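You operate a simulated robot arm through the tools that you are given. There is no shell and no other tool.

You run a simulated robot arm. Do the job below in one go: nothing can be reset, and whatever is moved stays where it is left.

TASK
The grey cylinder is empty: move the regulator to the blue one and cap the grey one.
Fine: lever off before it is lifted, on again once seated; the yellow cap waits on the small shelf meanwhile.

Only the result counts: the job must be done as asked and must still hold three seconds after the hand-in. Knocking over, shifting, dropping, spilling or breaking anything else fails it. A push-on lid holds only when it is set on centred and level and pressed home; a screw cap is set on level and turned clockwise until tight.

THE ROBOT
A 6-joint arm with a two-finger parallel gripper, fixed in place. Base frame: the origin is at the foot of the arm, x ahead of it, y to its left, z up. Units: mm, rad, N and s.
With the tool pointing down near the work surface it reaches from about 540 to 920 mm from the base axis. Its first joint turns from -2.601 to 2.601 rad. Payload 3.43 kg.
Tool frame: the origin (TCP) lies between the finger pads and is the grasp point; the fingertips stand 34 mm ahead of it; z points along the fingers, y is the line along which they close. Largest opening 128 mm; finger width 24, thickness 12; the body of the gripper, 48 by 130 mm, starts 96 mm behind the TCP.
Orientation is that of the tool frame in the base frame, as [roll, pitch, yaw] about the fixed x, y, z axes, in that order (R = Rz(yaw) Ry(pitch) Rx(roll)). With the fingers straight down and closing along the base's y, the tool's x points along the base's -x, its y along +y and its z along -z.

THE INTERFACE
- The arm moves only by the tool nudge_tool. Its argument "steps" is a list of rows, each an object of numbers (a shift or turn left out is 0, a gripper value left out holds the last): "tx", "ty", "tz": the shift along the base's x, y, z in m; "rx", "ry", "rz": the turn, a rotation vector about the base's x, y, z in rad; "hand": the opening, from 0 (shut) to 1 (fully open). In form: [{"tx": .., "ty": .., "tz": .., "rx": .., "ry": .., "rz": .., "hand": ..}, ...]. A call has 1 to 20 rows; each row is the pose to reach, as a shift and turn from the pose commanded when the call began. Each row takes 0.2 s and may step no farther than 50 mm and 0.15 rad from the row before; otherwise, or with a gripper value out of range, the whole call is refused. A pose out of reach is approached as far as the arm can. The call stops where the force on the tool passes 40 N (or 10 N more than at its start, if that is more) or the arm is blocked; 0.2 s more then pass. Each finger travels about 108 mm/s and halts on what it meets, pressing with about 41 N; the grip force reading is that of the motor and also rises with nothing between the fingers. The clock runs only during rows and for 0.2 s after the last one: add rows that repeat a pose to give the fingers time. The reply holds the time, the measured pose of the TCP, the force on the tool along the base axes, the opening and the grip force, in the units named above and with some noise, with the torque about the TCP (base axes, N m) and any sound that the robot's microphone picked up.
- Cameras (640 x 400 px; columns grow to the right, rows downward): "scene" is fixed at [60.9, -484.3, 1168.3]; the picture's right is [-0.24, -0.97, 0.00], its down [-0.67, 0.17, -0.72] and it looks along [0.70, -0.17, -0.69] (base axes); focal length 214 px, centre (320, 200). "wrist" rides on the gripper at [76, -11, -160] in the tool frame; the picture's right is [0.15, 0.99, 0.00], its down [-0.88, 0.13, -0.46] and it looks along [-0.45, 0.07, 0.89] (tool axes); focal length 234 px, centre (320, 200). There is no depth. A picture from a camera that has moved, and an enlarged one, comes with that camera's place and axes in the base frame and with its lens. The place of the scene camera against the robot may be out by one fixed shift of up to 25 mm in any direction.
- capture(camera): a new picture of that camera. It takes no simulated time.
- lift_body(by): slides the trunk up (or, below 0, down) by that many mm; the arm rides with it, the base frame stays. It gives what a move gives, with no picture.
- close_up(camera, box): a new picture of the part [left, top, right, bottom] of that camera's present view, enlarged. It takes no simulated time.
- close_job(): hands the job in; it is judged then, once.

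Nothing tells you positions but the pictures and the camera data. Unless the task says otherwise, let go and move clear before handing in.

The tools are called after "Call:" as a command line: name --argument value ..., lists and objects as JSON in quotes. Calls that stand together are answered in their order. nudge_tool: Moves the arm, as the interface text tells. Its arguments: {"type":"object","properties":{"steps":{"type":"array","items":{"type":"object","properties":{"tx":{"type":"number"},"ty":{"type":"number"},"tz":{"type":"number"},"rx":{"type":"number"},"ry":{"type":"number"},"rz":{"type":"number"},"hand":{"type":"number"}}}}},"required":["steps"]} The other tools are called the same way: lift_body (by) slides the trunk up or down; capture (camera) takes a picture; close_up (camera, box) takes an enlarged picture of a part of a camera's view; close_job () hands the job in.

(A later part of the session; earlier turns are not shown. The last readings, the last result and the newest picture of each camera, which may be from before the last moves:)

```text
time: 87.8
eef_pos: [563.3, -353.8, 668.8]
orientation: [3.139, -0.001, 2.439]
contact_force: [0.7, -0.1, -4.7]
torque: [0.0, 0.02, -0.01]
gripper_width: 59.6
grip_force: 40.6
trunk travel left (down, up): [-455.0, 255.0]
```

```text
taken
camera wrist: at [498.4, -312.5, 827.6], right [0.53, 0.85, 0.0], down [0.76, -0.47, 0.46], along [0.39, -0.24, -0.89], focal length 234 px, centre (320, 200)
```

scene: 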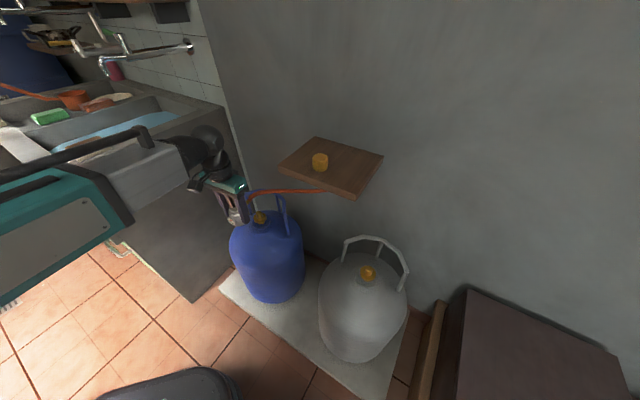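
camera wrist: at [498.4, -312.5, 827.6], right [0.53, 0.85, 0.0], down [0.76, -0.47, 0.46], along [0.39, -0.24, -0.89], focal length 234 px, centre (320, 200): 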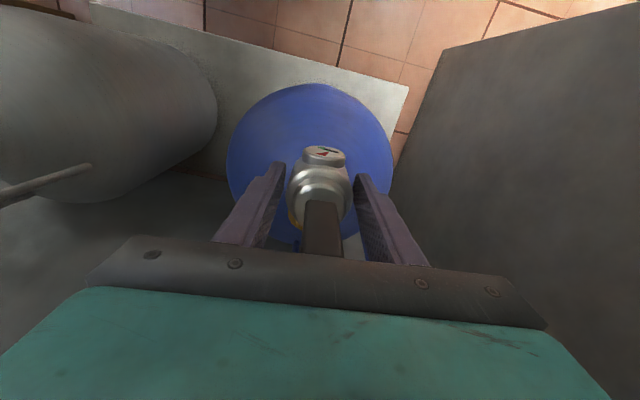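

The hose reaches without pulling. The regulator hides the blue spigot from the camera, so I'll step sideways a little to measure the spigot precisely before seating.

Call:
nudge_tool --steps '[{"tx": -0.03, "ty": -0.03}, {"tx": -0.057, "ty": -0.057}, {"tx": -0.057, "ty": -0.057}]'

Call:
close_up --camera "wrist" --box '[340, 160, 440, 260]'

Call:
capture --camera "wrist"

```text
time: 88.6
eef_pos: [505.6, -413.2, 666.7]
orientation: [-3.141, 0.002, 2.441]
contact_force: [-1.0, 0.7, -4.8]
torque: [0.03, 0.02, -0.03]
gripper_width: 59.3
grip_force: 40.9
trunk travel left (down, up): [-455.0, 255.0]
```

```text
4.00 times, centred on (390, 210) of wrist
camera zoom: at [439.3, -373.2, 826.9], right [0.53, 0.85, 0.0], down [0.76, -0.47, 0.46], along [0.39, -0.24, -0.89], focal length 937 px, centre (40, 160)
```

zoom: 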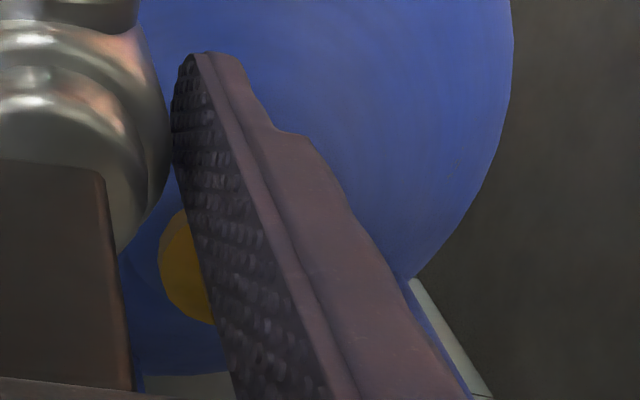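

```text
taken
camera wrist: at [439.3, -373.2, 826.9], right [0.53, 0.85, 0.0], down [0.76, -0.47, 0.46], along [0.39, -0.24, -0.89], focal length 234 px, centre (320, 200)
```

wrist: 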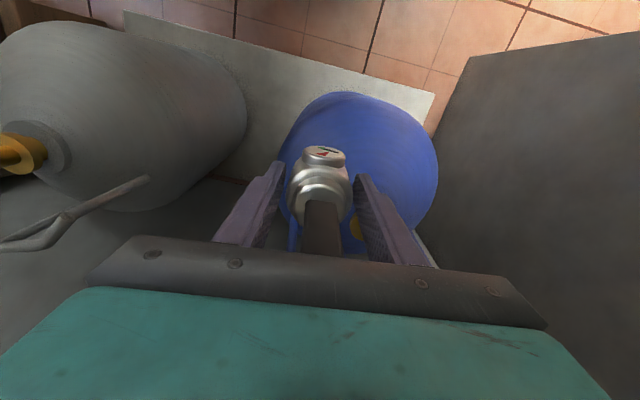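

Call:
nudge_tool --steps '[{"tx": -0.03, "ty": -0.03}, {"tx": -0.06, "ty": -0.06}, {"tx": -0.06, "ty": -0.06}]'

Call:
close_up --camera "wrist" --box '[400, 190, 500, 290]'

Call:
close_up --camera "wrist" --box '[60, 120, 160, 240]'

Call:
close_up --camera "wrist" --box '[270, 130, 370, 250]'

```text
time: 89.4
eef_pos: [449.3, -472.0, 666.9]
orientation: [-3.141, -0.001, 2.438]
contact_force: [-0.5, -0.7, -3.1]
torque: [-0.01, 0.0, 0.03]
gripper_width: 59.6
grip_force: 40.9
trunk travel left (down, up): [-455.0, 255.0]
```

```text
4.00 times, centred on (450, 240) of wrist
camera zoom: at [383.0, -432.2, 827.1], right [0.53, 0.85, 0.0], down [0.76, -0.47, 0.46], along [0.39, -0.24, -0.89], focal length 937 px, centre (-200, 40)
```

zoom: 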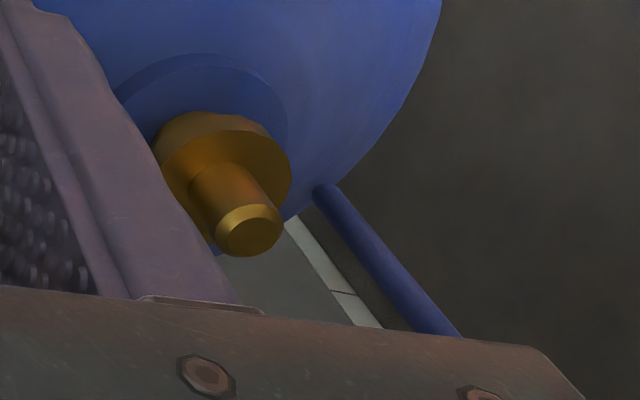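

```text
3.33 times, centred on (110, 180) of wrist
camera zoom: at [383.0, -432.2, 827.1], right [0.53, 0.85, 0.0], down [0.76, -0.47, 0.46], along [0.39, -0.24, -0.89], focal length 781 px, centre (1020, 267)
```

zoom: 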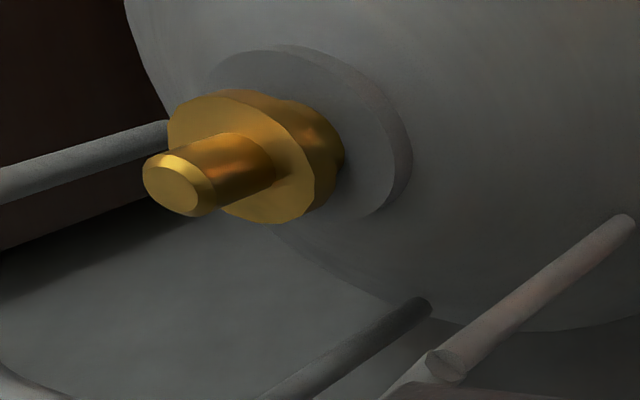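

```text
3.33 times, centred on (320, 190) of wrist
camera zoom: at [383.0, -432.2, 827.1], right [0.53, 0.85, 0.0], down [0.76, -0.47, 0.46], along [0.39, -0.24, -0.89], focal length 781 px, centre (320, 233)
```

zoom: 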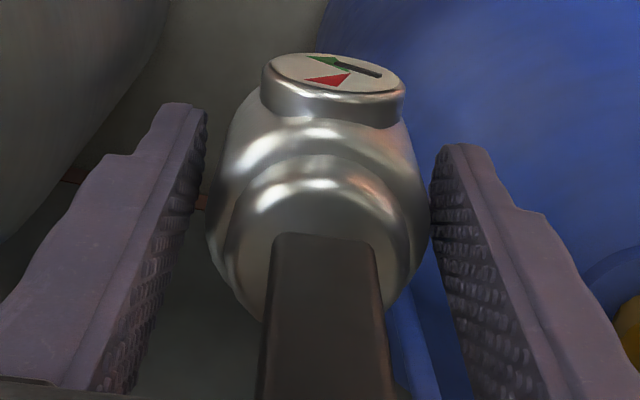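

The spigot has a chamfered tip, which helps. The rays agree on a spigot axis near (n 730.0, t 149.7) with its top at z≈588. I'll traverse back, then move forward over it at height.

Call:
nudge_tool --steps '[{"tx": 0.03, "ty": 0.03}, {"tx": 0.06, "ty": 0.06}, {"tx": 0.09, "ty": 0.09}, {"tx": 0.117, "ty": 0.117}, {"tx": 0.145, "ty": 0.0893}, {"tx": 0.1727, "ty": 0.0617}, {"tx": 0.1727, "ty": 0.0617}]'

Call:
nudge_tool --steps '[{"tz": 0.0}, {"tz": 0.0}]'

Call:
nudge_tool --steps '[{"tz": 0.0}, {"tz": 0.0}]'

Call:
capture --camera "wrist"

Call:
close_up --camera "scene" --box '[210, 150, 330, 260]'

```text
time: 91.0
eef_pos: [624.6, -408.8, 668.4]
orientation: [-3.141, -0.001, 2.439]
contact_force: [0.5, -0.5, -3.6]
torque: [-0.01, 0.01, -0.02]
gripper_width: 59.1
grip_force: 40.8
trunk travel left (down, up): [-455.0, 255.0]
```

```text
time: 91.6
eef_pos: [624.1, -408.9, 667.8]
orientation: [-3.141, 0.001, 2.439]
contact_force: [0.2, 0.1, -4.6]
torque: [0.01, 0.01, -0.02]
gripper_width: 59.5
grip_force: 40.9
trunk travel left (down, up): [-455.0, 255.0]
```

```text
time: 92.2
eef_pos: [624.9, -407.8, 667.2]
orientation: [-3.141, 0.0, 2.439]
contact_force: [-0.1, 0.0, -4.6]
torque: [0.02, 0.0, 0.0]
gripper_width: 59.2
grip_force: 41.2
trunk travel left (down, up): [-455.0, 255.0]
```

```text
taken
camera wrist: at [558.6, -368.9, 827.5], right [0.53, 0.85, 0.0], down [0.76, -0.47, 0.46], along [0.39, -0.24, -0.89], focal length 234 px, centre (320, 200)
```

wrist: 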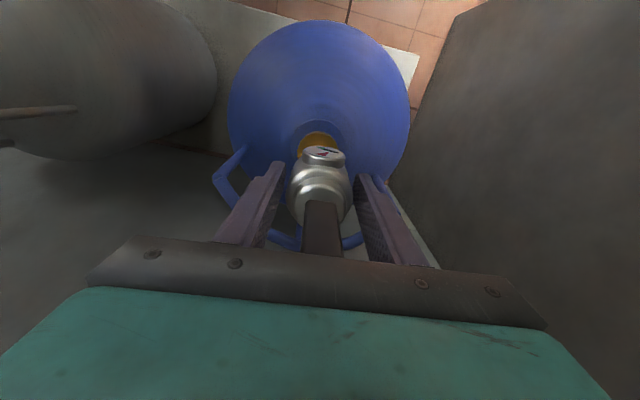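

```text
3.64 times, centred on (270, 205) of scene
camera zoom: at [60.9, -484.3, 1168.3], right [-0.24, -0.97, 0.0], down [-0.67, 0.17, -0.72], along [0.7, -0.17, -0.69], focal length 780 px, centre (502, 182)
```

zoom: 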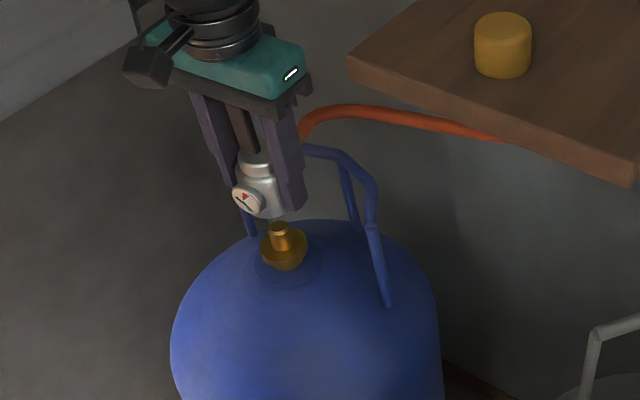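

Call:
nudge_tool --steps '[{"tx": -0.0025, "ty": -0.0018}, {"tx": -0.0025, "ty": -0.0018}]'

Call:
close_up --camera "wrist" --box '[280, 110, 360, 170]'

Call:
nudge_tool --steps '[{"tz": 0.0}, {"tz": 0.0}]'

```text
time: 92.8
eef_pos: [620.5, -410.3, 667.7]
orientation: [3.142, 0.0, 2.439]
contact_force: [0.2, 0.1, -3.7]
torque: [0.01, 0.04, 0.02]
gripper_width: 59.4
grip_force: 40.8
trunk travel left (down, up): [-455.0, 255.0]
```

```text
6.67 times, centred on (320, 140) of wrist
camera zoom: at [555.0, -371.2, 827.2], right [0.53, 0.85, 0.0], down [0.76, -0.47, 0.46], along [0.39, -0.24, -0.89], focal length 1561 px, centre (320, 600)
```

zoom: 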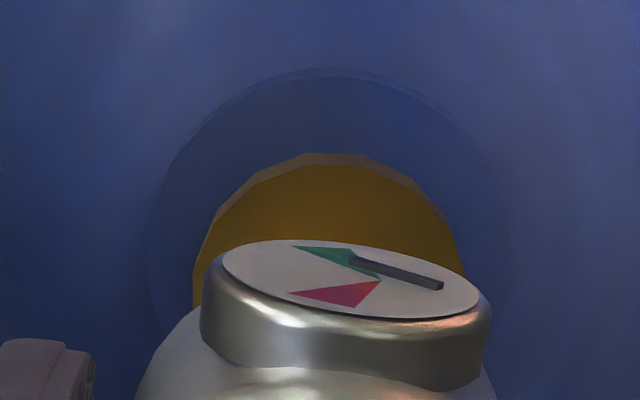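

```text
time: 93.4
eef_pos: [621.0, -412.1, 668.3]
orientation: [-3.141, 0.001, 2.44]
contact_force: [0.1, -0.2, -4.2]
torque: [-0.01, 0.03, 0.0]
gripper_width: 59.5
grip_force: 41.1
trunk travel left (down, up): [-455.0, 255.0]
```

Call:
close_up --camera "wrist" --box '[275, 135, 365, 235]'

Call:
close_up --camera "scene" --box '[235, 185, 285, 245]'

```text
4.00 times, centred on (320, 185) of wrist
camera zoom: at [555.1, -371.2, 827.2], right [0.53, 0.85, 0.0], down [0.76, -0.47, 0.46], along [0.39, -0.24, -0.89], focal length 937 px, centre (320, 260)
```

zoom: 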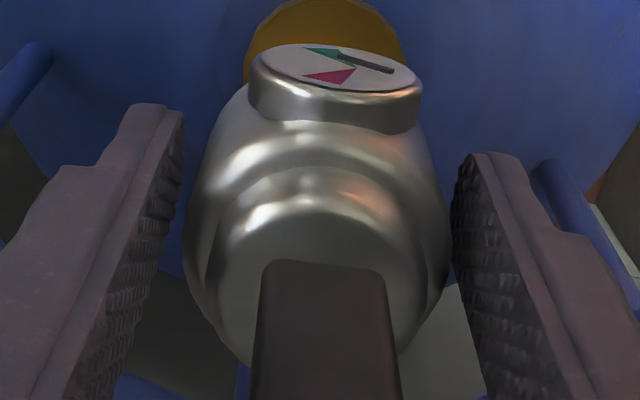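

```text
6.67 times, centred on (260, 215) of scene
camera zoom: at [60.9, -484.3, 1168.3], right [-0.24, -0.97, 0.0], down [-0.67, 0.17, -0.72], along [0.7, -0.17, -0.69], focal length 1430 px, centre (720, 100)
```

zoom: 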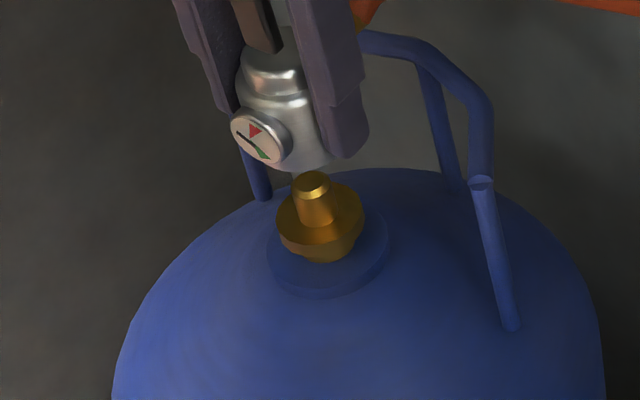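

Call:
close_up --camera "scene" --box '[240, 186, 280, 216]'

Call:
close_up --camera "wrist" --box '[290, 115, 350, 165]'

```text
13.33 times, centred on (260, 201) of scene
camera zoom: at [60.9, -484.3, 1168.3], right [-0.24, -0.97, 0.0], down [-0.67, 0.17, -0.72], along [0.7, -0.17, -0.69], focal length 2860 px, centre (1120, 187)
```

zoom: 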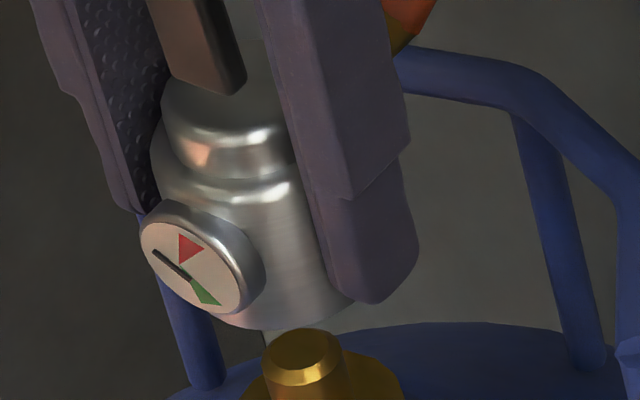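

```text
8.00 times, centred on (320, 140) of wrist
camera zoom: at [555.1, -371.2, 827.2], right [0.53, 0.85, 0.0], down [0.76, -0.47, 0.46], along [0.39, -0.24, -0.89], focal length 1873 px, centre (320, 680)
```

zoom: 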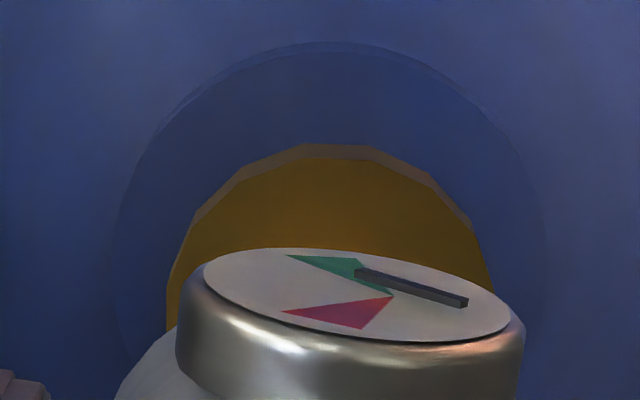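

To seat this accurately I need the difference between the two spigots, since the regulator was coaxial with the grey one when I gripped it. I'll back out and photograph both spigots from a second position to triangulate them.

Call:
nudge_tool --steps '[{"tx": -0.028, "ty": 0.028}, {"tx": -0.056, "ty": 0.056}, {"tx": -0.09, "ty": 0.022}, {"tx": -0.124, "ty": -0.012}, {"tx": -0.158, "ty": -0.046}, {"tx": -0.192, "ty": -0.08}, {"tx": -0.226, "ty": -0.114}, {"tx": -0.247, "ty": -0.135}, {"tx": -0.247, "ty": -0.135}]'

Call:
capture --camera "wrist"

```text
time: 95.4
eef_pos: [373.1, -542.3, 662.7]
orientation: [3.142, 0.0, 2.438]
contact_force: [-0.3, 1.1, -3.8]
torque: [0.04, 0.01, 0.0]
gripper_width: 59.3
grip_force: 41.4
trunk travel left (down, up): [-455.0, 255.0]
```

```text
taken
camera wrist: at [307.2, -503.4, 822.7], right [0.53, 0.85, 0.0], down [0.76, -0.47, 0.46], along [0.39, -0.24, -0.89], focal length 234 px, centre (320, 200)
```

wrist: 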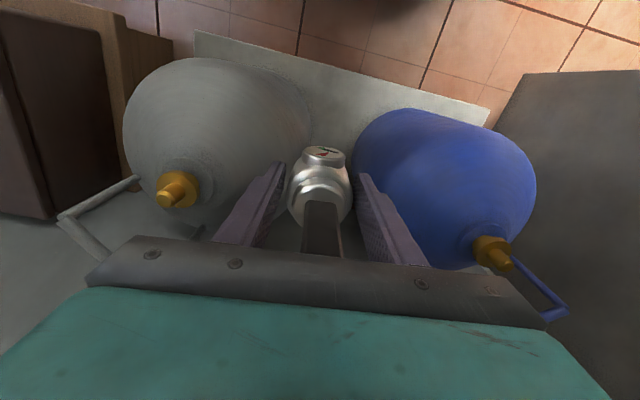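

Call:
close_up --camera "wrist" --box '[145, 160, 215, 220]'

Call:
close_up --camera "wrist" --box '[460, 225, 530, 285]'

```text
6.67 times, centred on (180, 190) of wrist
camera zoom: at [307.2, -503.4, 822.7], right [0.53, 0.85, 0.0], down [0.76, -0.47, 0.46], along [0.39, -0.24, -0.89], focal length 1561 px, centre (1253, 267)
```

zoom: 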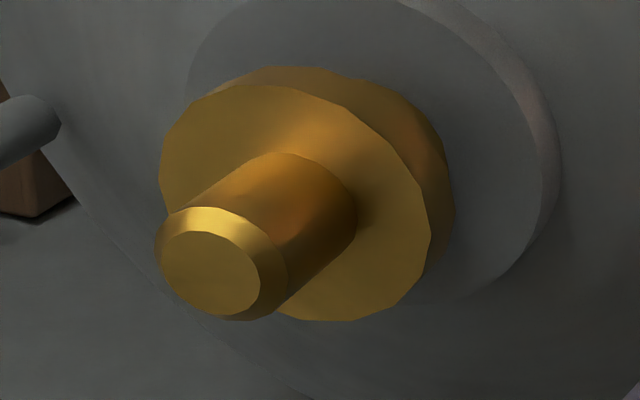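

```text
6.67 times, centred on (495, 255) of wrist
camera zoom: at [307.2, -503.4, 822.7], right [0.53, 0.85, 0.0], down [0.76, -0.47, 0.46], along [0.39, -0.24, -0.89], focal length 1561 px, centre (-847, -167)
```

zoom: 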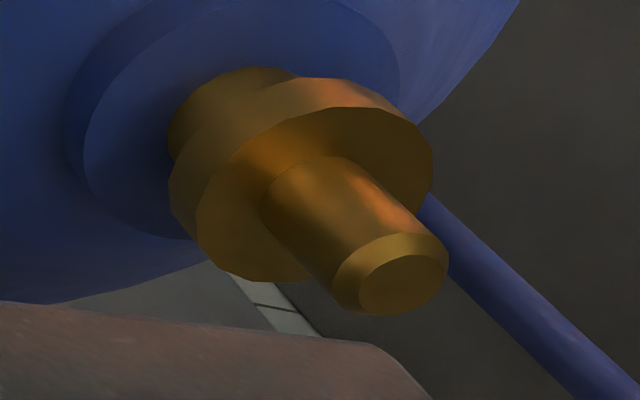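

The camera poses give consistent positions: grey spigot axis at (n 730.2, t -281), blue at (n 729.2, t 149.9), with both flanges at about z 562. So the regulator's axis sits about 6.6 mm ahead of the TCP. The corrected TCP target over the blue spigot is about (616.0, -406.0), and I'll go there.

Call:
nudge_tool --steps '[{"tx": 0.032, "ty": 0.032, "tz": 0.005}, {"tx": 0.064, "ty": 0.064, "tz": 0.005}, {"tx": 0.096, "ty": 0.096, "tz": 0.005}, {"tx": 0.128, "ty": 0.128, "tz": 0.005}, {"tx": 0.16, "ty": 0.16, "tz": 0.005}, {"tx": 0.1909, "ty": 0.1909, "tz": 0.005}, {"tx": 0.217, "ty": 0.1645, "tz": 0.005}, {"tx": 0.2437, "ty": 0.1381, "tz": 0.005}, {"tx": 0.2437, "ty": 0.1381, "tz": 0.005}]'

Call:
close_up --camera "wrist" --box '[280, 110, 360, 170]'

Call:
close_up --camera "scene" --box '[240, 186, 280, 216]'

```text
time: 97.4
eef_pos: [616.2, -408.7, 669.7]
orientation: [-3.141, 0.001, 2.44]
contact_force: [-0.1, -0.5, -3.6]
torque: [0.03, 0.05, -0.03]
gripper_width: 59.5
grip_force: 40.9
trunk travel left (down, up): [-455.0, 255.0]
```

```text
6.67 times, centred on (320, 140) of wrist
camera zoom: at [551.3, -368.9, 828.4], right [0.53, 0.85, 0.0], down [0.76, -0.47, 0.45], along [0.39, -0.24, -0.89], focal length 1561 px, centre (320, 600)
```

zoom: 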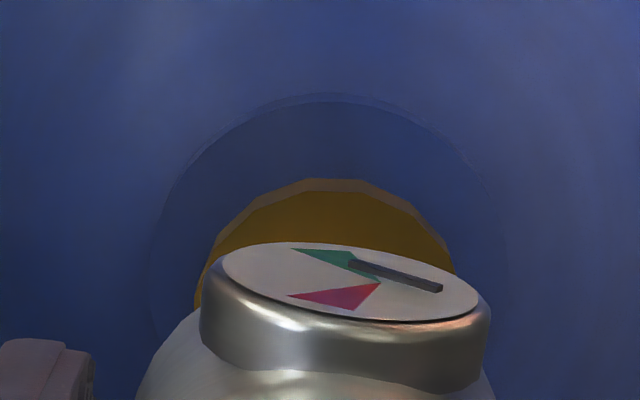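

```text
13.33 times, centred on (260, 201) of scene
camera zoom: at [60.9, -484.3, 1168.3], right [-0.24, -0.97, 0.0], down [-0.67, 0.17, -0.72], along [0.7, -0.17, -0.69], focal length 2860 px, centre (1120, 187)
```

zoom: 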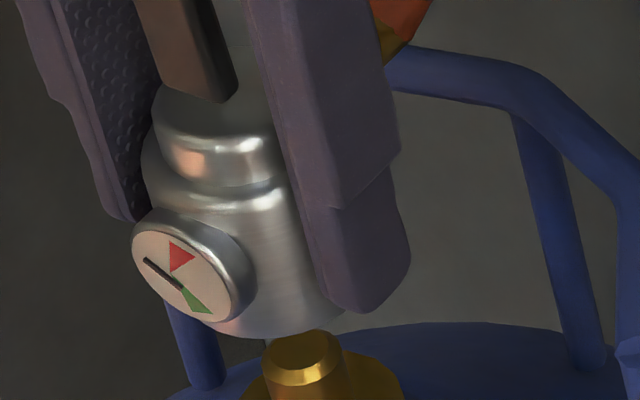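

Call:
nudge_tool --steps '[{"tx": -0.0004, "ty": 0.0036}, {"tx": -0.0004, "ty": 0.0036}]'

Call:
close_up --camera "wrist" --box '[280, 110, 360, 170]'

Call:
close_up --camera "scene" --box '[240, 186, 280, 216]'

```text
time: 98.0
eef_pos: [614.5, -403.9, 669.8]
orientation: [-3.141, -0.001, 2.44]
contact_force: [0.0, 0.1, -4.3]
torque: [-0.01, 0.04, 0.0]
gripper_width: 59.5
grip_force: 40.5
trunk travel left (down, up): [-455.0, 255.0]
```

```text
6.67 times, centred on (320, 140) of wrist
camera zoom: at [550.2, -364.7, 829.4], right [0.53, 0.85, 0.0], down [0.76, -0.47, 0.46], along [0.39, -0.24, -0.89], focal length 1561 px, centre (320, 600)
```

zoom: 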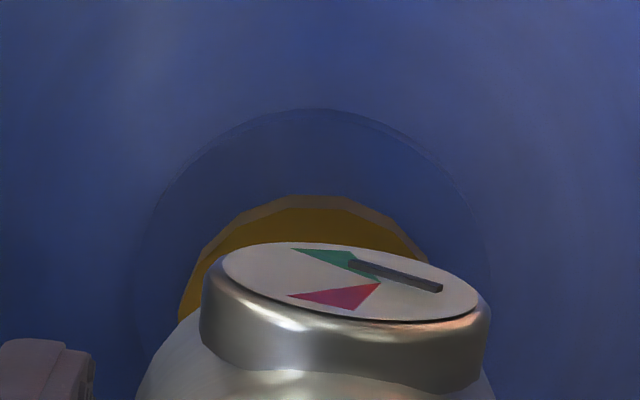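

```text
13.33 times, centred on (260, 201) of scene
camera zoom: at [60.9, -484.3, 1168.3], right [-0.24, -0.97, 0.0], down [-0.67, 0.17, -0.72], along [0.7, -0.17, -0.69], focal length 2860 px, centre (1120, 187)
```

zoom: 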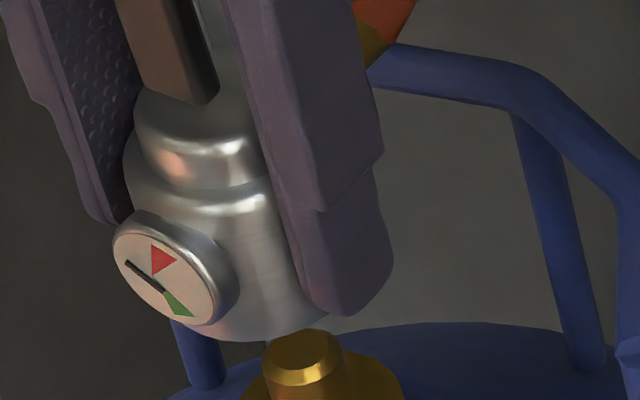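

Position readings wander by 1–2 mm, so a visual reference is safer. I'll hover over the grey spigot at exactly the pose where I gripped the regulator (known coaxial), photograph where the flange appears relative to the tool, and then match that same picture over the blue spigot.

Call:
nudge_tool --steps '[{"tx": -0.025, "ty": 0.025}, {"tx": -0.0502, "ty": 0.0502}, {"tx": -0.0842, "ty": 0.0162}, {"tx": -0.1182, "ty": -0.0178}, {"tx": -0.1522, "ty": -0.0518}, {"tx": -0.1862, "ty": -0.0858}, {"tx": -0.2202, "ty": -0.1198}, {"tx": -0.2542, "ty": -0.1538}, {"tx": -0.2882, "ty": -0.1878}, {"tx": -0.3222, "ty": -0.2218}, {"tx": -0.3553, "ty": -0.2549}, {"tx": -0.33, "ty": -0.281}, {"tx": -0.3036, "ty": -0.3067}, {"tx": -0.3036, "ty": -0.3067}]'

Call:
close_up --camera "wrist" --box '[280, 110, 360, 170]'

```text
time: 101.0
eef_pos: [308.2, -710.1, 668.7]
orientation: [3.142, 0.0, 2.44]
contact_force: [-0.1, 0.0, -4.4]
torque: [0.01, 0.0, 0.03]
gripper_width: 59.7
grip_force: 40.6
trunk travel left (down, up): [-455.0, 255.0]
```

```text
6.67 times, centred on (320, 140) of wrist
camera zoom: at [242.6, -670.7, 828.3], right [0.53, 0.85, 0.0], down [0.76, -0.47, 0.46], along [0.39, -0.24, -0.89], focal length 1561 px, centre (320, 600)
```

zoom: 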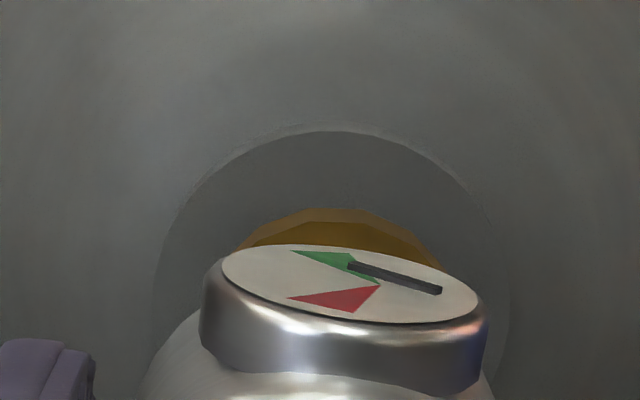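

Call:
nudge_tool --steps '[{"tx": 0.0039, "ty": -0.0008}, {"tx": 0.0039, "ty": -0.0008}]'

Call:
close_up --camera "wrist" --box '[280, 110, 360, 170]'

Call:
close_up --camera "scene" --box '[340, 225, 400, 285]'

```text
time: 101.6
eef_pos: [313.7, -710.1, 669.8]
orientation: [3.141, 0.0, 2.439]
contact_force: [0.1, -0.1, -4.2]
torque: [-0.02, 0.04, 0.01]
gripper_width: 59.4
grip_force: 41.3
trunk travel left (down, up): [-455.0, 255.0]
```

```text
6.67 times, centred on (320, 140) of wrist
camera zoom: at [248.3, -671.1, 828.8], right [0.53, 0.85, 0.0], down [0.76, -0.47, 0.46], along [0.39, -0.24, -0.89], focal length 1561 px, centre (320, 600)
```

zoom: 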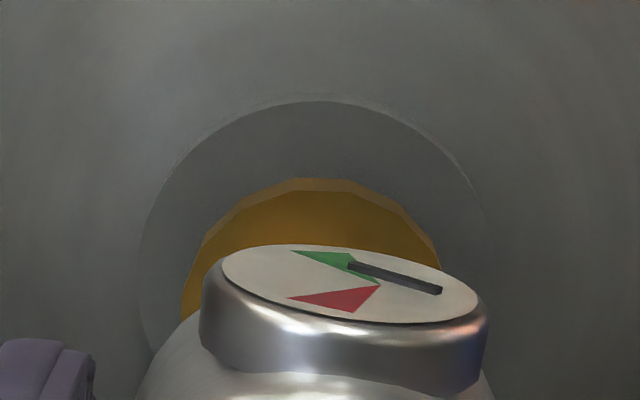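

```text
6.67 times, centred on (370, 255) of scene
camera zoom: at [60.9, -484.3, 1168.3], right [-0.24, -0.97, 0.0], down [-0.67, 0.17, -0.72], along [0.7, -0.17, -0.69], focal length 1430 px, centre (-13, -167)
```

zoom: 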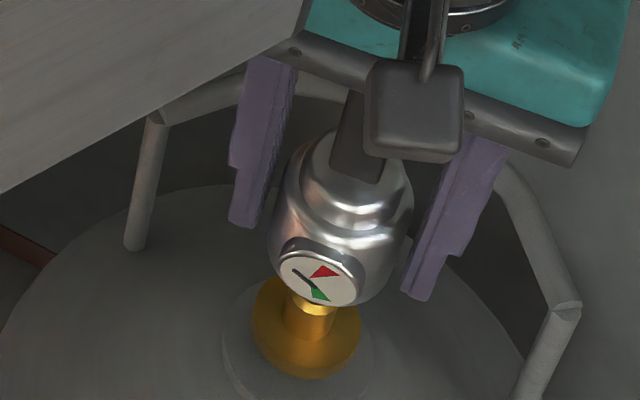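

I now have the reference: when coaxial, the flange's arc should appear centred at x≈327 with its top at row≈188 in this zoom. Earlier over blue it was at 310/195, so the right pose there is about 2.6 mm further right and 1.5 mm further in. I'll go back over to the blue side with that correction.

Call:
nudge_tool --steps '[{"tx": -0.025, "ty": 0.025}, {"tx": -0.051, "ty": 0.051}, {"tx": -0.017, "ty": 0.085}, {"tx": 0.017, "ty": 0.119}, {"tx": 0.051, "ty": 0.153}, {"tx": 0.085, "ty": 0.187}, {"tx": 0.119, "ty": 0.221}, {"tx": 0.153, "ty": 0.255}, {"tx": 0.187, "ty": 0.289}, {"tx": 0.221, "ty": 0.323}, {"tx": 0.2504, "ty": 0.3544}, {"tx": 0.276, "ty": 0.329}, {"tx": 0.3014, "ty": 0.3034}, {"tx": 0.3014, "ty": 0.3034}]'

Call:
close_up --camera "wrist" --box '[280, 110, 360, 170]'

```text
time: 104.6
eef_pos: [615.2, -409.1, 672.1]
orientation: [-3.141, -0.001, 2.439]
contact_force: [-0.3, -0.5, -3.6]
torque: [0.02, 0.01, -0.01]
gripper_width: 59.6
grip_force: 41.3
trunk travel left (down, up): [-455.0, 255.0]
```

```text
6.67 times, centred on (320, 140) of wrist
camera zoom: at [549.6, -368.4, 831.5], right [0.53, 0.85, 0.0], down [0.76, -0.47, 0.45], along [0.39, -0.24, -0.89], focal length 1561 px, centre (320, 600)
```

zoom: 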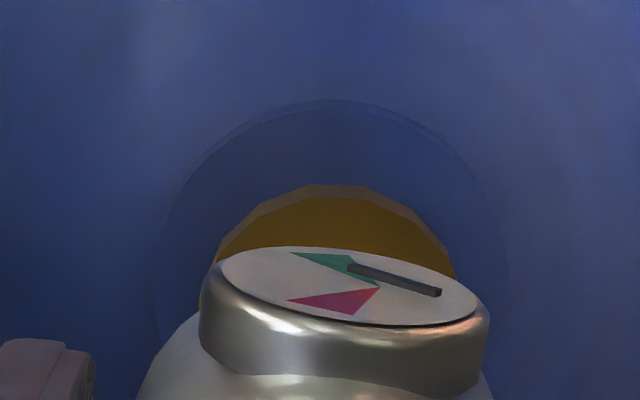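

Call:
nudge_tool --steps '[{"tx": 0.0007, "ty": 0.0008}, {"tx": 0.0007, "ty": 0.0008}]'

Call:
close_up --camera "wrist" --box '[280, 110, 360, 170]'

Call:
close_up --camera "scene" --box '[240, 186, 280, 216]'

```text
time: 105.2
eef_pos: [616.7, -407.7, 671.7]
orientation: [3.14, 0.0, 2.44]
contact_force: [-1.0, 0.2, -4.5]
torque: [0.01, -0.01, -0.01]
gripper_width: 59.5
grip_force: 41.5
trunk travel left (down, up): [-455.0, 255.0]
```

```text
6.67 times, centred on (320, 140) of wrist
camera zoom: at [550.8, -367.5, 830.6], right [0.53, 0.85, 0.0], down [0.76, -0.47, 0.46], along [0.39, -0.24, -0.89], focal length 1561 px, centre (320, 600)
```

zoom: 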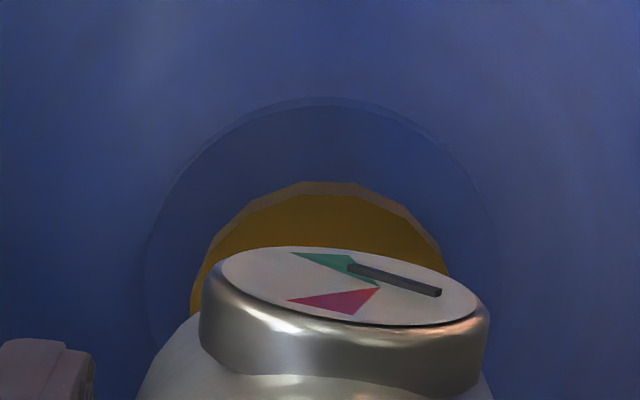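

```text
13.33 times, centred on (260, 201) of scene
camera zoom: at [60.9, -484.3, 1168.3], right [-0.24, -0.97, 0.0], down [-0.67, 0.17, -0.72], along [0.7, -0.17, -0.69], focal length 2860 px, centre (1120, 187)
```

zoom: 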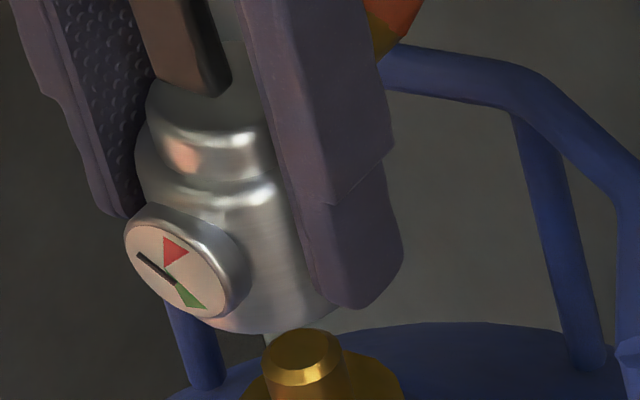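

Alignment now matches the reference within about half a millimetre. I'll lower to just above the spigot tip and re-check.

Call:
nudge_tool --steps '[{"tz": -0.01}, {"tz": -0.02}, {"tz": -0.026}, {"tz": -0.026}]'

Call:
close_up --camera "wrist" --box '[280, 110, 360, 170]'

Call:
close_up --camera "scene" --box '[240, 186, 280, 216]'

```text
time: 106.2
eef_pos: [615.5, -408.7, 644.9]
orientation: [-3.141, 0.0, 2.441]
contact_force: [0.0, -0.1, -3.2]
torque: [0.03, 0.02, 0.01]
gripper_width: 59.6
grip_force: 41.1
trunk travel left (down, up): [-455.0, 255.0]
```

```text
6.67 times, centred on (320, 140) of wrist
camera zoom: at [550.7, -368.6, 804.2], right [0.53, 0.85, 0.0], down [0.76, -0.47, 0.46], along [0.39, -0.24, -0.89], focal length 1561 px, centre (320, 600)
```

zoom: 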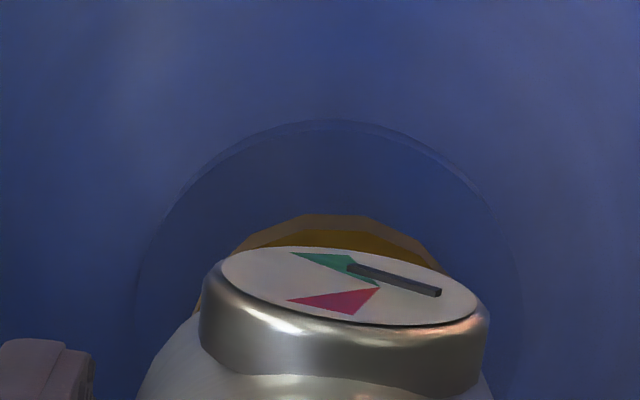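

```text
13.33 times, centred on (260, 201) of scene
camera zoom: at [60.9, -484.3, 1168.3], right [-0.24, -0.97, 0.0], down [-0.67, 0.17, -0.72], along [0.7, -0.17, -0.69], focal length 2860 px, centre (1120, 187)
```

zoom: 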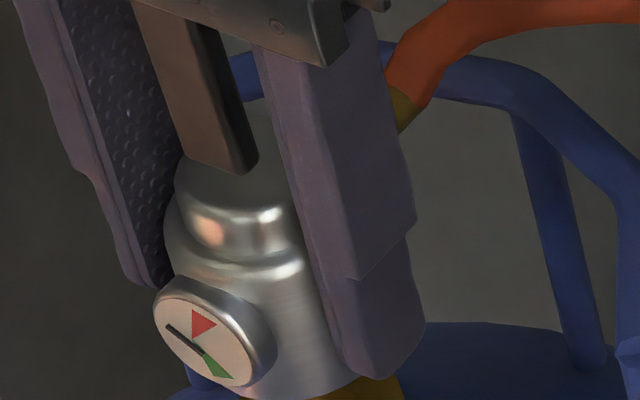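

Call:
nudge_tool --steps '[{"tx": 0.0001, "ty": 0.001, "tz": -0.002}, {"tx": 0.0001, "ty": 0.001, "tz": -0.004}, {"tx": 0.0001, "ty": 0.001, "tz": -0.006}, {"tx": 0.0001, "ty": 0.001, "tz": -0.006}]'

Call:
nudge_tool --steps '[{"tz": -0.002}, {"tz": -0.004}, {"tz": -0.004}]'

```text
time: 107.2
eef_pos: [617.1, -406.3, 638.0]
orientation: [-3.141, 0.001, 2.44]
contact_force: [0.3, 0.3, -4.4]
torque: [0.02, 0.03, 0.03]
gripper_width: 59.4
grip_force: 41.0
trunk travel left (down, up): [-455.0, 255.0]
```

```text
time: 108.0
eef_pos: [616.6, -407.3, 634.2]
orientation: [3.14, 0.0, 2.439]
contact_force: [-0.4, -0.3, -4.1]
torque: [0.05, 0.03, 0.0]
gripper_width: 59.3
grip_force: 40.6
trunk travel left (down, up): [-455.0, 255.0]
```

Call:
nudge_tool --steps '[{"tz": -0.002}, {"tz": -0.004}, {"tz": -0.004}]'

Call:
nudge_tool --steps '[{"tz": -0.002}, {"tz": -0.004}, {"tz": -0.004}]'

Call:
close_up --camera "scene" --box '[240, 190, 290, 230]'

Call:
close_up --camera "wrist" --box '[280, 110, 360, 170]'

```text
time: 108.8
eef_pos: [617.0, -407.6, 629.6]
orientation: [3.14, 0.0, 2.44]
contact_force: [-0.7, -1.4, -4.7]
torque: [0.0, 0.0, -0.01]
gripper_width: 59.6
grip_force: 41.0
trunk travel left (down, up): [-455.0, 255.0]
```

```text
time: 109.6
eef_pos: [616.9, -407.6, 624.8]
orientation: [3.141, -0.003, 2.441]
contact_force: [-0.1, 0.5, -3.7]
torque: [0.06, -0.02, -0.03]
gripper_width: 59.3
grip_force: 40.8
trunk travel left (down, up): [-455.0, 255.0]
```

```text
10.00 times, centred on (265, 210) of scene
camera zoom: at [60.9, -484.3, 1168.3], right [-0.24, -0.97, 0.0], down [-0.67, 0.17, -0.72], along [0.7, -0.17, -0.69], focal length 2145 px, centre (870, 100)
```

zoom: 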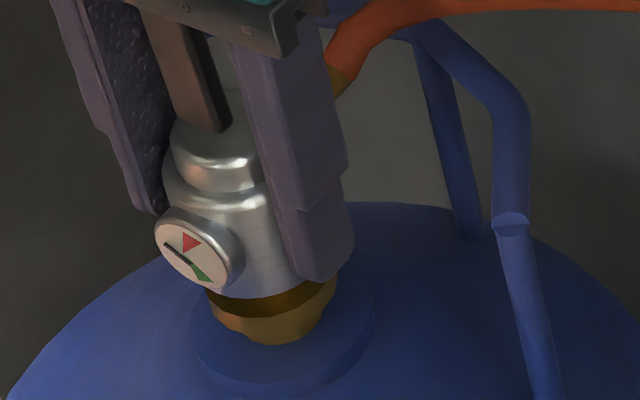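

```text
6.67 times, centred on (320, 140) of wrist
camera zoom: at [550.7, -367.3, 784.6], right [0.53, 0.85, 0.0], down [0.76, -0.47, 0.46], along [0.39, -0.24, -0.89], focal length 1561 px, centre (320, 600)
```

zoom: 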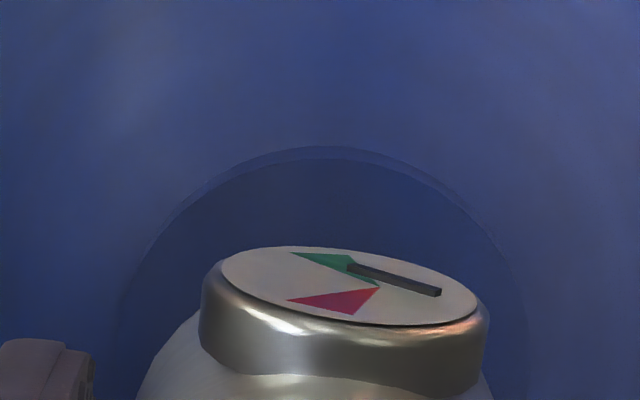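

The regulator is sliding down over the spigot freely. I'll continue to the flange in small steps.

Call:
nudge_tool --steps '[{"tz": -0.002}, {"tz": -0.004}, {"tz": -0.006}, {"tz": -0.006}]'

Call:
nudge_tool --steps '[{"tz": -0.002}, {"tz": -0.004}, {"tz": -0.004}]'

Call:
nudge_tool --steps '[{"tz": -0.001}, {"tz": -0.002}, {"tz": -0.002}]'

```text
time: 110.6
eef_pos: [617.4, -406.4, 619.8]
orientation: [-3.141, -0.001, 2.441]
contact_force: [0.2, 0.3, -4.3]
torque: [0.02, 0.04, 0.0]
gripper_width: 59.5
grip_force: 40.8
trunk travel left (down, up): [-455.0, 255.0]
```

```text
time: 111.4
eef_pos: [617.3, -406.9, 616.1]
orientation: [-3.141, -0.001, 2.441]
contact_force: [0.2, -0.3, -3.9]
torque: [0.01, 0.0, -0.01]
gripper_width: 59.2
grip_force: 40.8
trunk travel left (down, up): [-455.0, 255.0]
```

```text
time: 112.2
eef_pos: [618.6, -407.6, 615.1]
orientation: [-3.14, 0.002, 2.439]
contact_force: [-0.3, 0.2, -4.2]
torque: [0.01, 0.04, 0.04]
gripper_width: 59.2
grip_force: 41.2
trunk travel left (down, up): [-455.0, 255.0]
```

Call:
nudge_tool --steps '[{"tz": -0.001}, {"tz": -0.002}, {"tz": -0.003}, {"tz": -0.003}]'

Call:
nudge_tool --steps '[{"tz": -0.001}, {"tz": -0.002}, {"tz": -0.002}]'

Call:
close_up --camera "scene" --box '[240, 190, 290, 230]'

```text
time: 113.2
eef_pos: [617.6, -408.1, 612.7]
orientation: [-3.141, 0.001, 2.44]
contact_force: [0.1, -0.1, -4.2]
torque: [0.03, 0.04, 0.0]
gripper_width: 59.3
grip_force: 41.1
trunk travel left (down, up): [-455.0, 255.0]
```

```text
time: 114.0
eef_pos: [616.7, -407.4, 611.4]
orientation: [-3.141, 0.006, 2.441]
contact_force: [2.6, -0.4, 20.8]
torque: [0.25, 0.22, -0.04]
gripper_width: 59.5
grip_force: 40.9
trunk travel left (down, up): [-455.0, 255.0]
```

```text
10.00 times, centred on (265, 210) of scene
camera zoom: at [60.9, -484.3, 1168.3], right [-0.24, -0.97, 0.0], down [-0.67, 0.17, -0.72], along [0.7, -0.17, -0.69], focal length 2145 px, centre (870, 100)
```

zoom: 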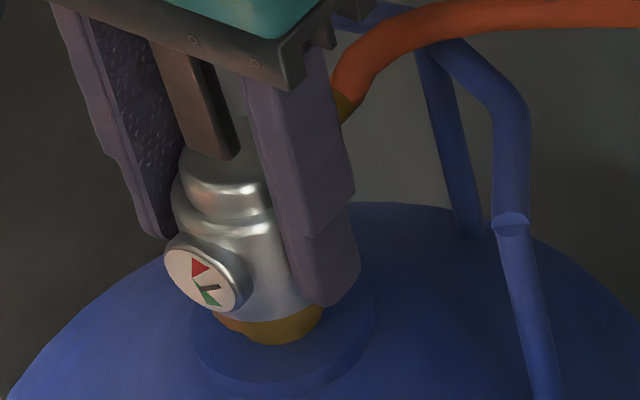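

Seated: contact came at the same height as on the grey valve, and the gauge needle has swung over. I'll ease the pressure and open the fingers.

Call:
nudge_tool --steps '[{"tz": 0.001}, {"tz": 0.002}, {"tz": 0.002, "hand": 0.5}, {"tz": 0.002, "hand": 0.62}, {"tz": 0.002, "hand": 0.62}, {"tz": 0.002, "hand": 0.62}]'

Call:
close_up --camera "scene" --box '[240, 190, 290, 230]'

Call:
close_up --camera "wrist" --box '[260, 110, 380, 240]'

```text
time: 115.4
eef_pos: [618.1, -408.0, 610.2]
orientation: [3.141, 0.0, 2.44]
contact_force: [0.9, 0.4, 0.0]
torque: [0.04, 0.01, -0.01]
gripper_width: 79.4
grip_force: 0.0
trunk travel left (down, up): [-455.0, 255.0]
```

```text
10.00 times, centred on (265, 210) of scene
camera zoom: at [60.9, -484.3, 1168.3], right [-0.24, -0.97, 0.0], down [-0.67, 0.17, -0.72], along [0.7, -0.17, -0.69], focal length 2145 px, centre (870, 100)
```

zoom: 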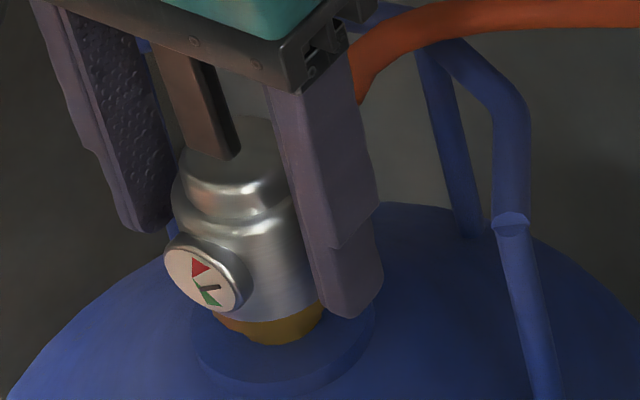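

```text
3.08 times, centred on (320, 175) of wrist
camera zoom: at [551.1, -367.3, 770.0], right [0.53, 0.85, 0.0], down [0.76, -0.47, 0.46], along [0.39, -0.24, -0.89], focal length 720 px, centre (320, 277)
```

zoom: 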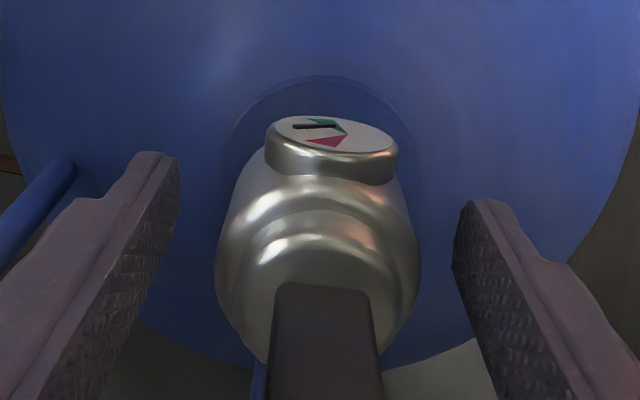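

The regulator stands seated on the blue valve. I'll rise straight up clear of the lever and look at how the hose and lever lie before flipping the lever on.

Call:
lift_body --by 140

Call:
nudge_tool --steps '[{"tx": -0.02, "ty": 0.02}, {"tx": -0.04, "ty": 0.04}, {"tx": -0.055, "ty": 0.055}, {"tx": -0.055, "ty": 0.055}]'

Call:
capture --camera "wrist"

Call:
close_up --camera "wrist" --box '[240, 120, 420, 260]'

Call:
close_up --camera "scene" --box '[220, 150, 340, 240]'

```text
time: 117.1
eef_pos: [617.9, -406.5, 749.8]
orientation: [3.14, 0.0, 2.44]
contact_force: [-0.6, 0.6, -0.8]
torque: [-0.03, -0.02, -0.01]
gripper_width: 79.5
grip_force: 0.1
trunk travel left (down, up): [-595.0, 115.0]
```

```text
time: 118.1
eef_pos: [562.0, -353.3, 749.9]
orientation: [-3.14, 0.001, 2.438]
contact_force: [-0.7, -0.3, 0.0]
torque: [-0.01, 0.0, 0.03]
gripper_width: 79.4
grip_force: 0.1
trunk travel left (down, up): [-595.0, 115.0]
```

```text
taken
camera wrist: at [495.9, -312.2, 909.7], right [0.53, 0.85, 0.0], down [0.76, -0.47, 0.46], along [0.39, -0.24, -0.89], focal length 234 px, centre (320, 200)
```

wrist: 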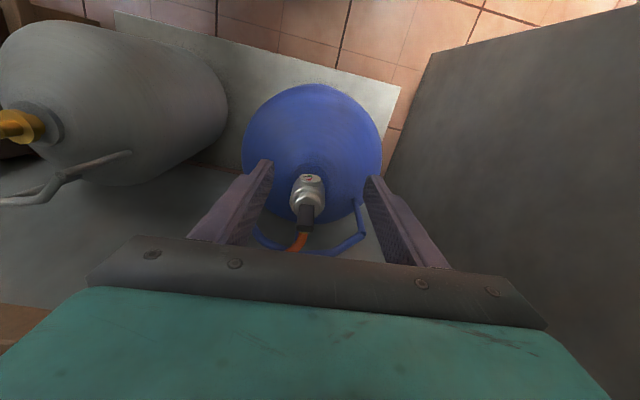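

```text
2.86 times, centred on (330, 190) of wrist
camera zoom: at [495.9, -312.2, 909.7], right [0.53, 0.85, 0.0], down [0.76, -0.47, 0.46], along [0.39, -0.24, -0.89], focal length 669 px, centre (291, 229)
```

zoom: 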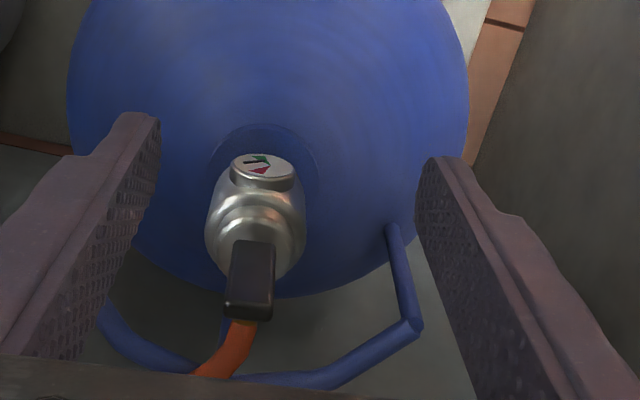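

```text
4.44 times, centred on (280, 195) of scene
camera zoom: at [60.9, -484.3, 1168.3], right [-0.24, -0.97, 0.0], down [-0.67, 0.17, -0.72], along [0.7, -0.17, -0.69], focal length 953 px, centre (498, 222)
```

zoom: 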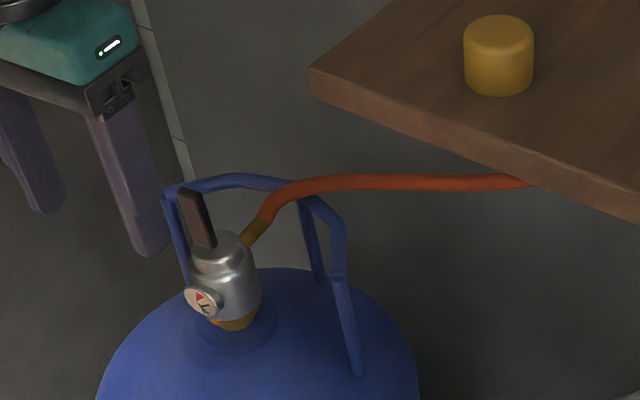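

The lever stands upright about 13 mm in front of the regulator's axis, and the hose passes behind over the blue guard, below where my fingertips will work. I'll close the fingers, pass above the lever to its wall side, then descend behind it.

Call:
nudge_tool --steps '[{"hand": 0.2}, {"hand": 0.0}, {"tx": 0.023, "ty": -0.022, "hand": 0.0}, {"tx": 0.046, "ty": -0.044, "hand": 0.0}, {"tx": 0.0692, "ty": -0.0654, "hand": 0.0}, {"tx": 0.0692, "ty": -0.0654, "hand": 0.0}]'

Call:
capture --camera "wrist"

Call:
close_up --camera "wrist" --box '[260, 60, 380, 200]'

Call:
close_up --camera "scene" --box '[220, 150, 340, 240]'

```text
time: 119.5
eef_pos: [630.1, -415.4, 748.7]
orientation: [-3.141, -0.001, 2.44]
contact_force: [-0.2, 0.4, -0.2]
torque: [0.01, 0.01, -0.02]
gripper_width: 0.2
grip_force: 32.9
trunk travel left (down, up): [-595.0, 115.0]
```

```text
taken
camera wrist: at [564.6, -375.6, 907.6], right [0.53, 0.85, 0.0], down [0.76, -0.47, 0.46], along [0.39, -0.24, -0.89], focal length 234 px, centre (320, 200)
```

wrist: 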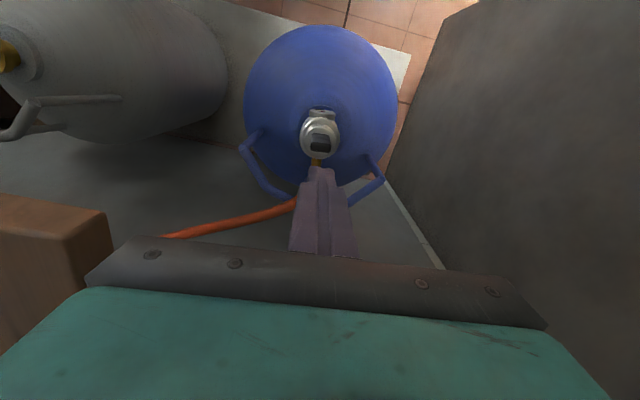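

```text
2.86 times, centred on (320, 130) of wrist
camera zoom: at [564.6, -375.6, 907.6], right [0.53, 0.85, 0.0], down [0.76, -0.47, 0.46], along [0.39, -0.24, -0.89], focal length 669 px, centre (320, 400)
```

zoom: 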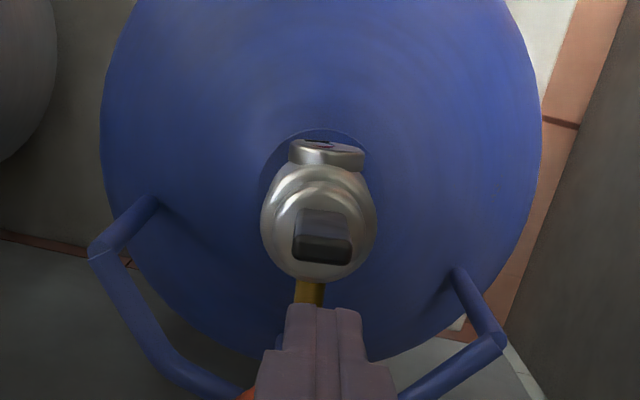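

```text
4.44 times, centred on (280, 195) of scene
camera zoom: at [60.9, -484.3, 1168.3], right [-0.24, -0.97, 0.0], down [-0.67, 0.17, -0.72], along [0.7, -0.17, -0.69], focal length 953 px, centre (498, 222)
```

zoom: 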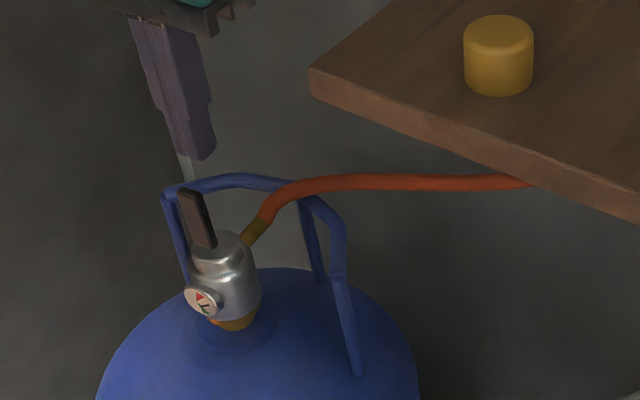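

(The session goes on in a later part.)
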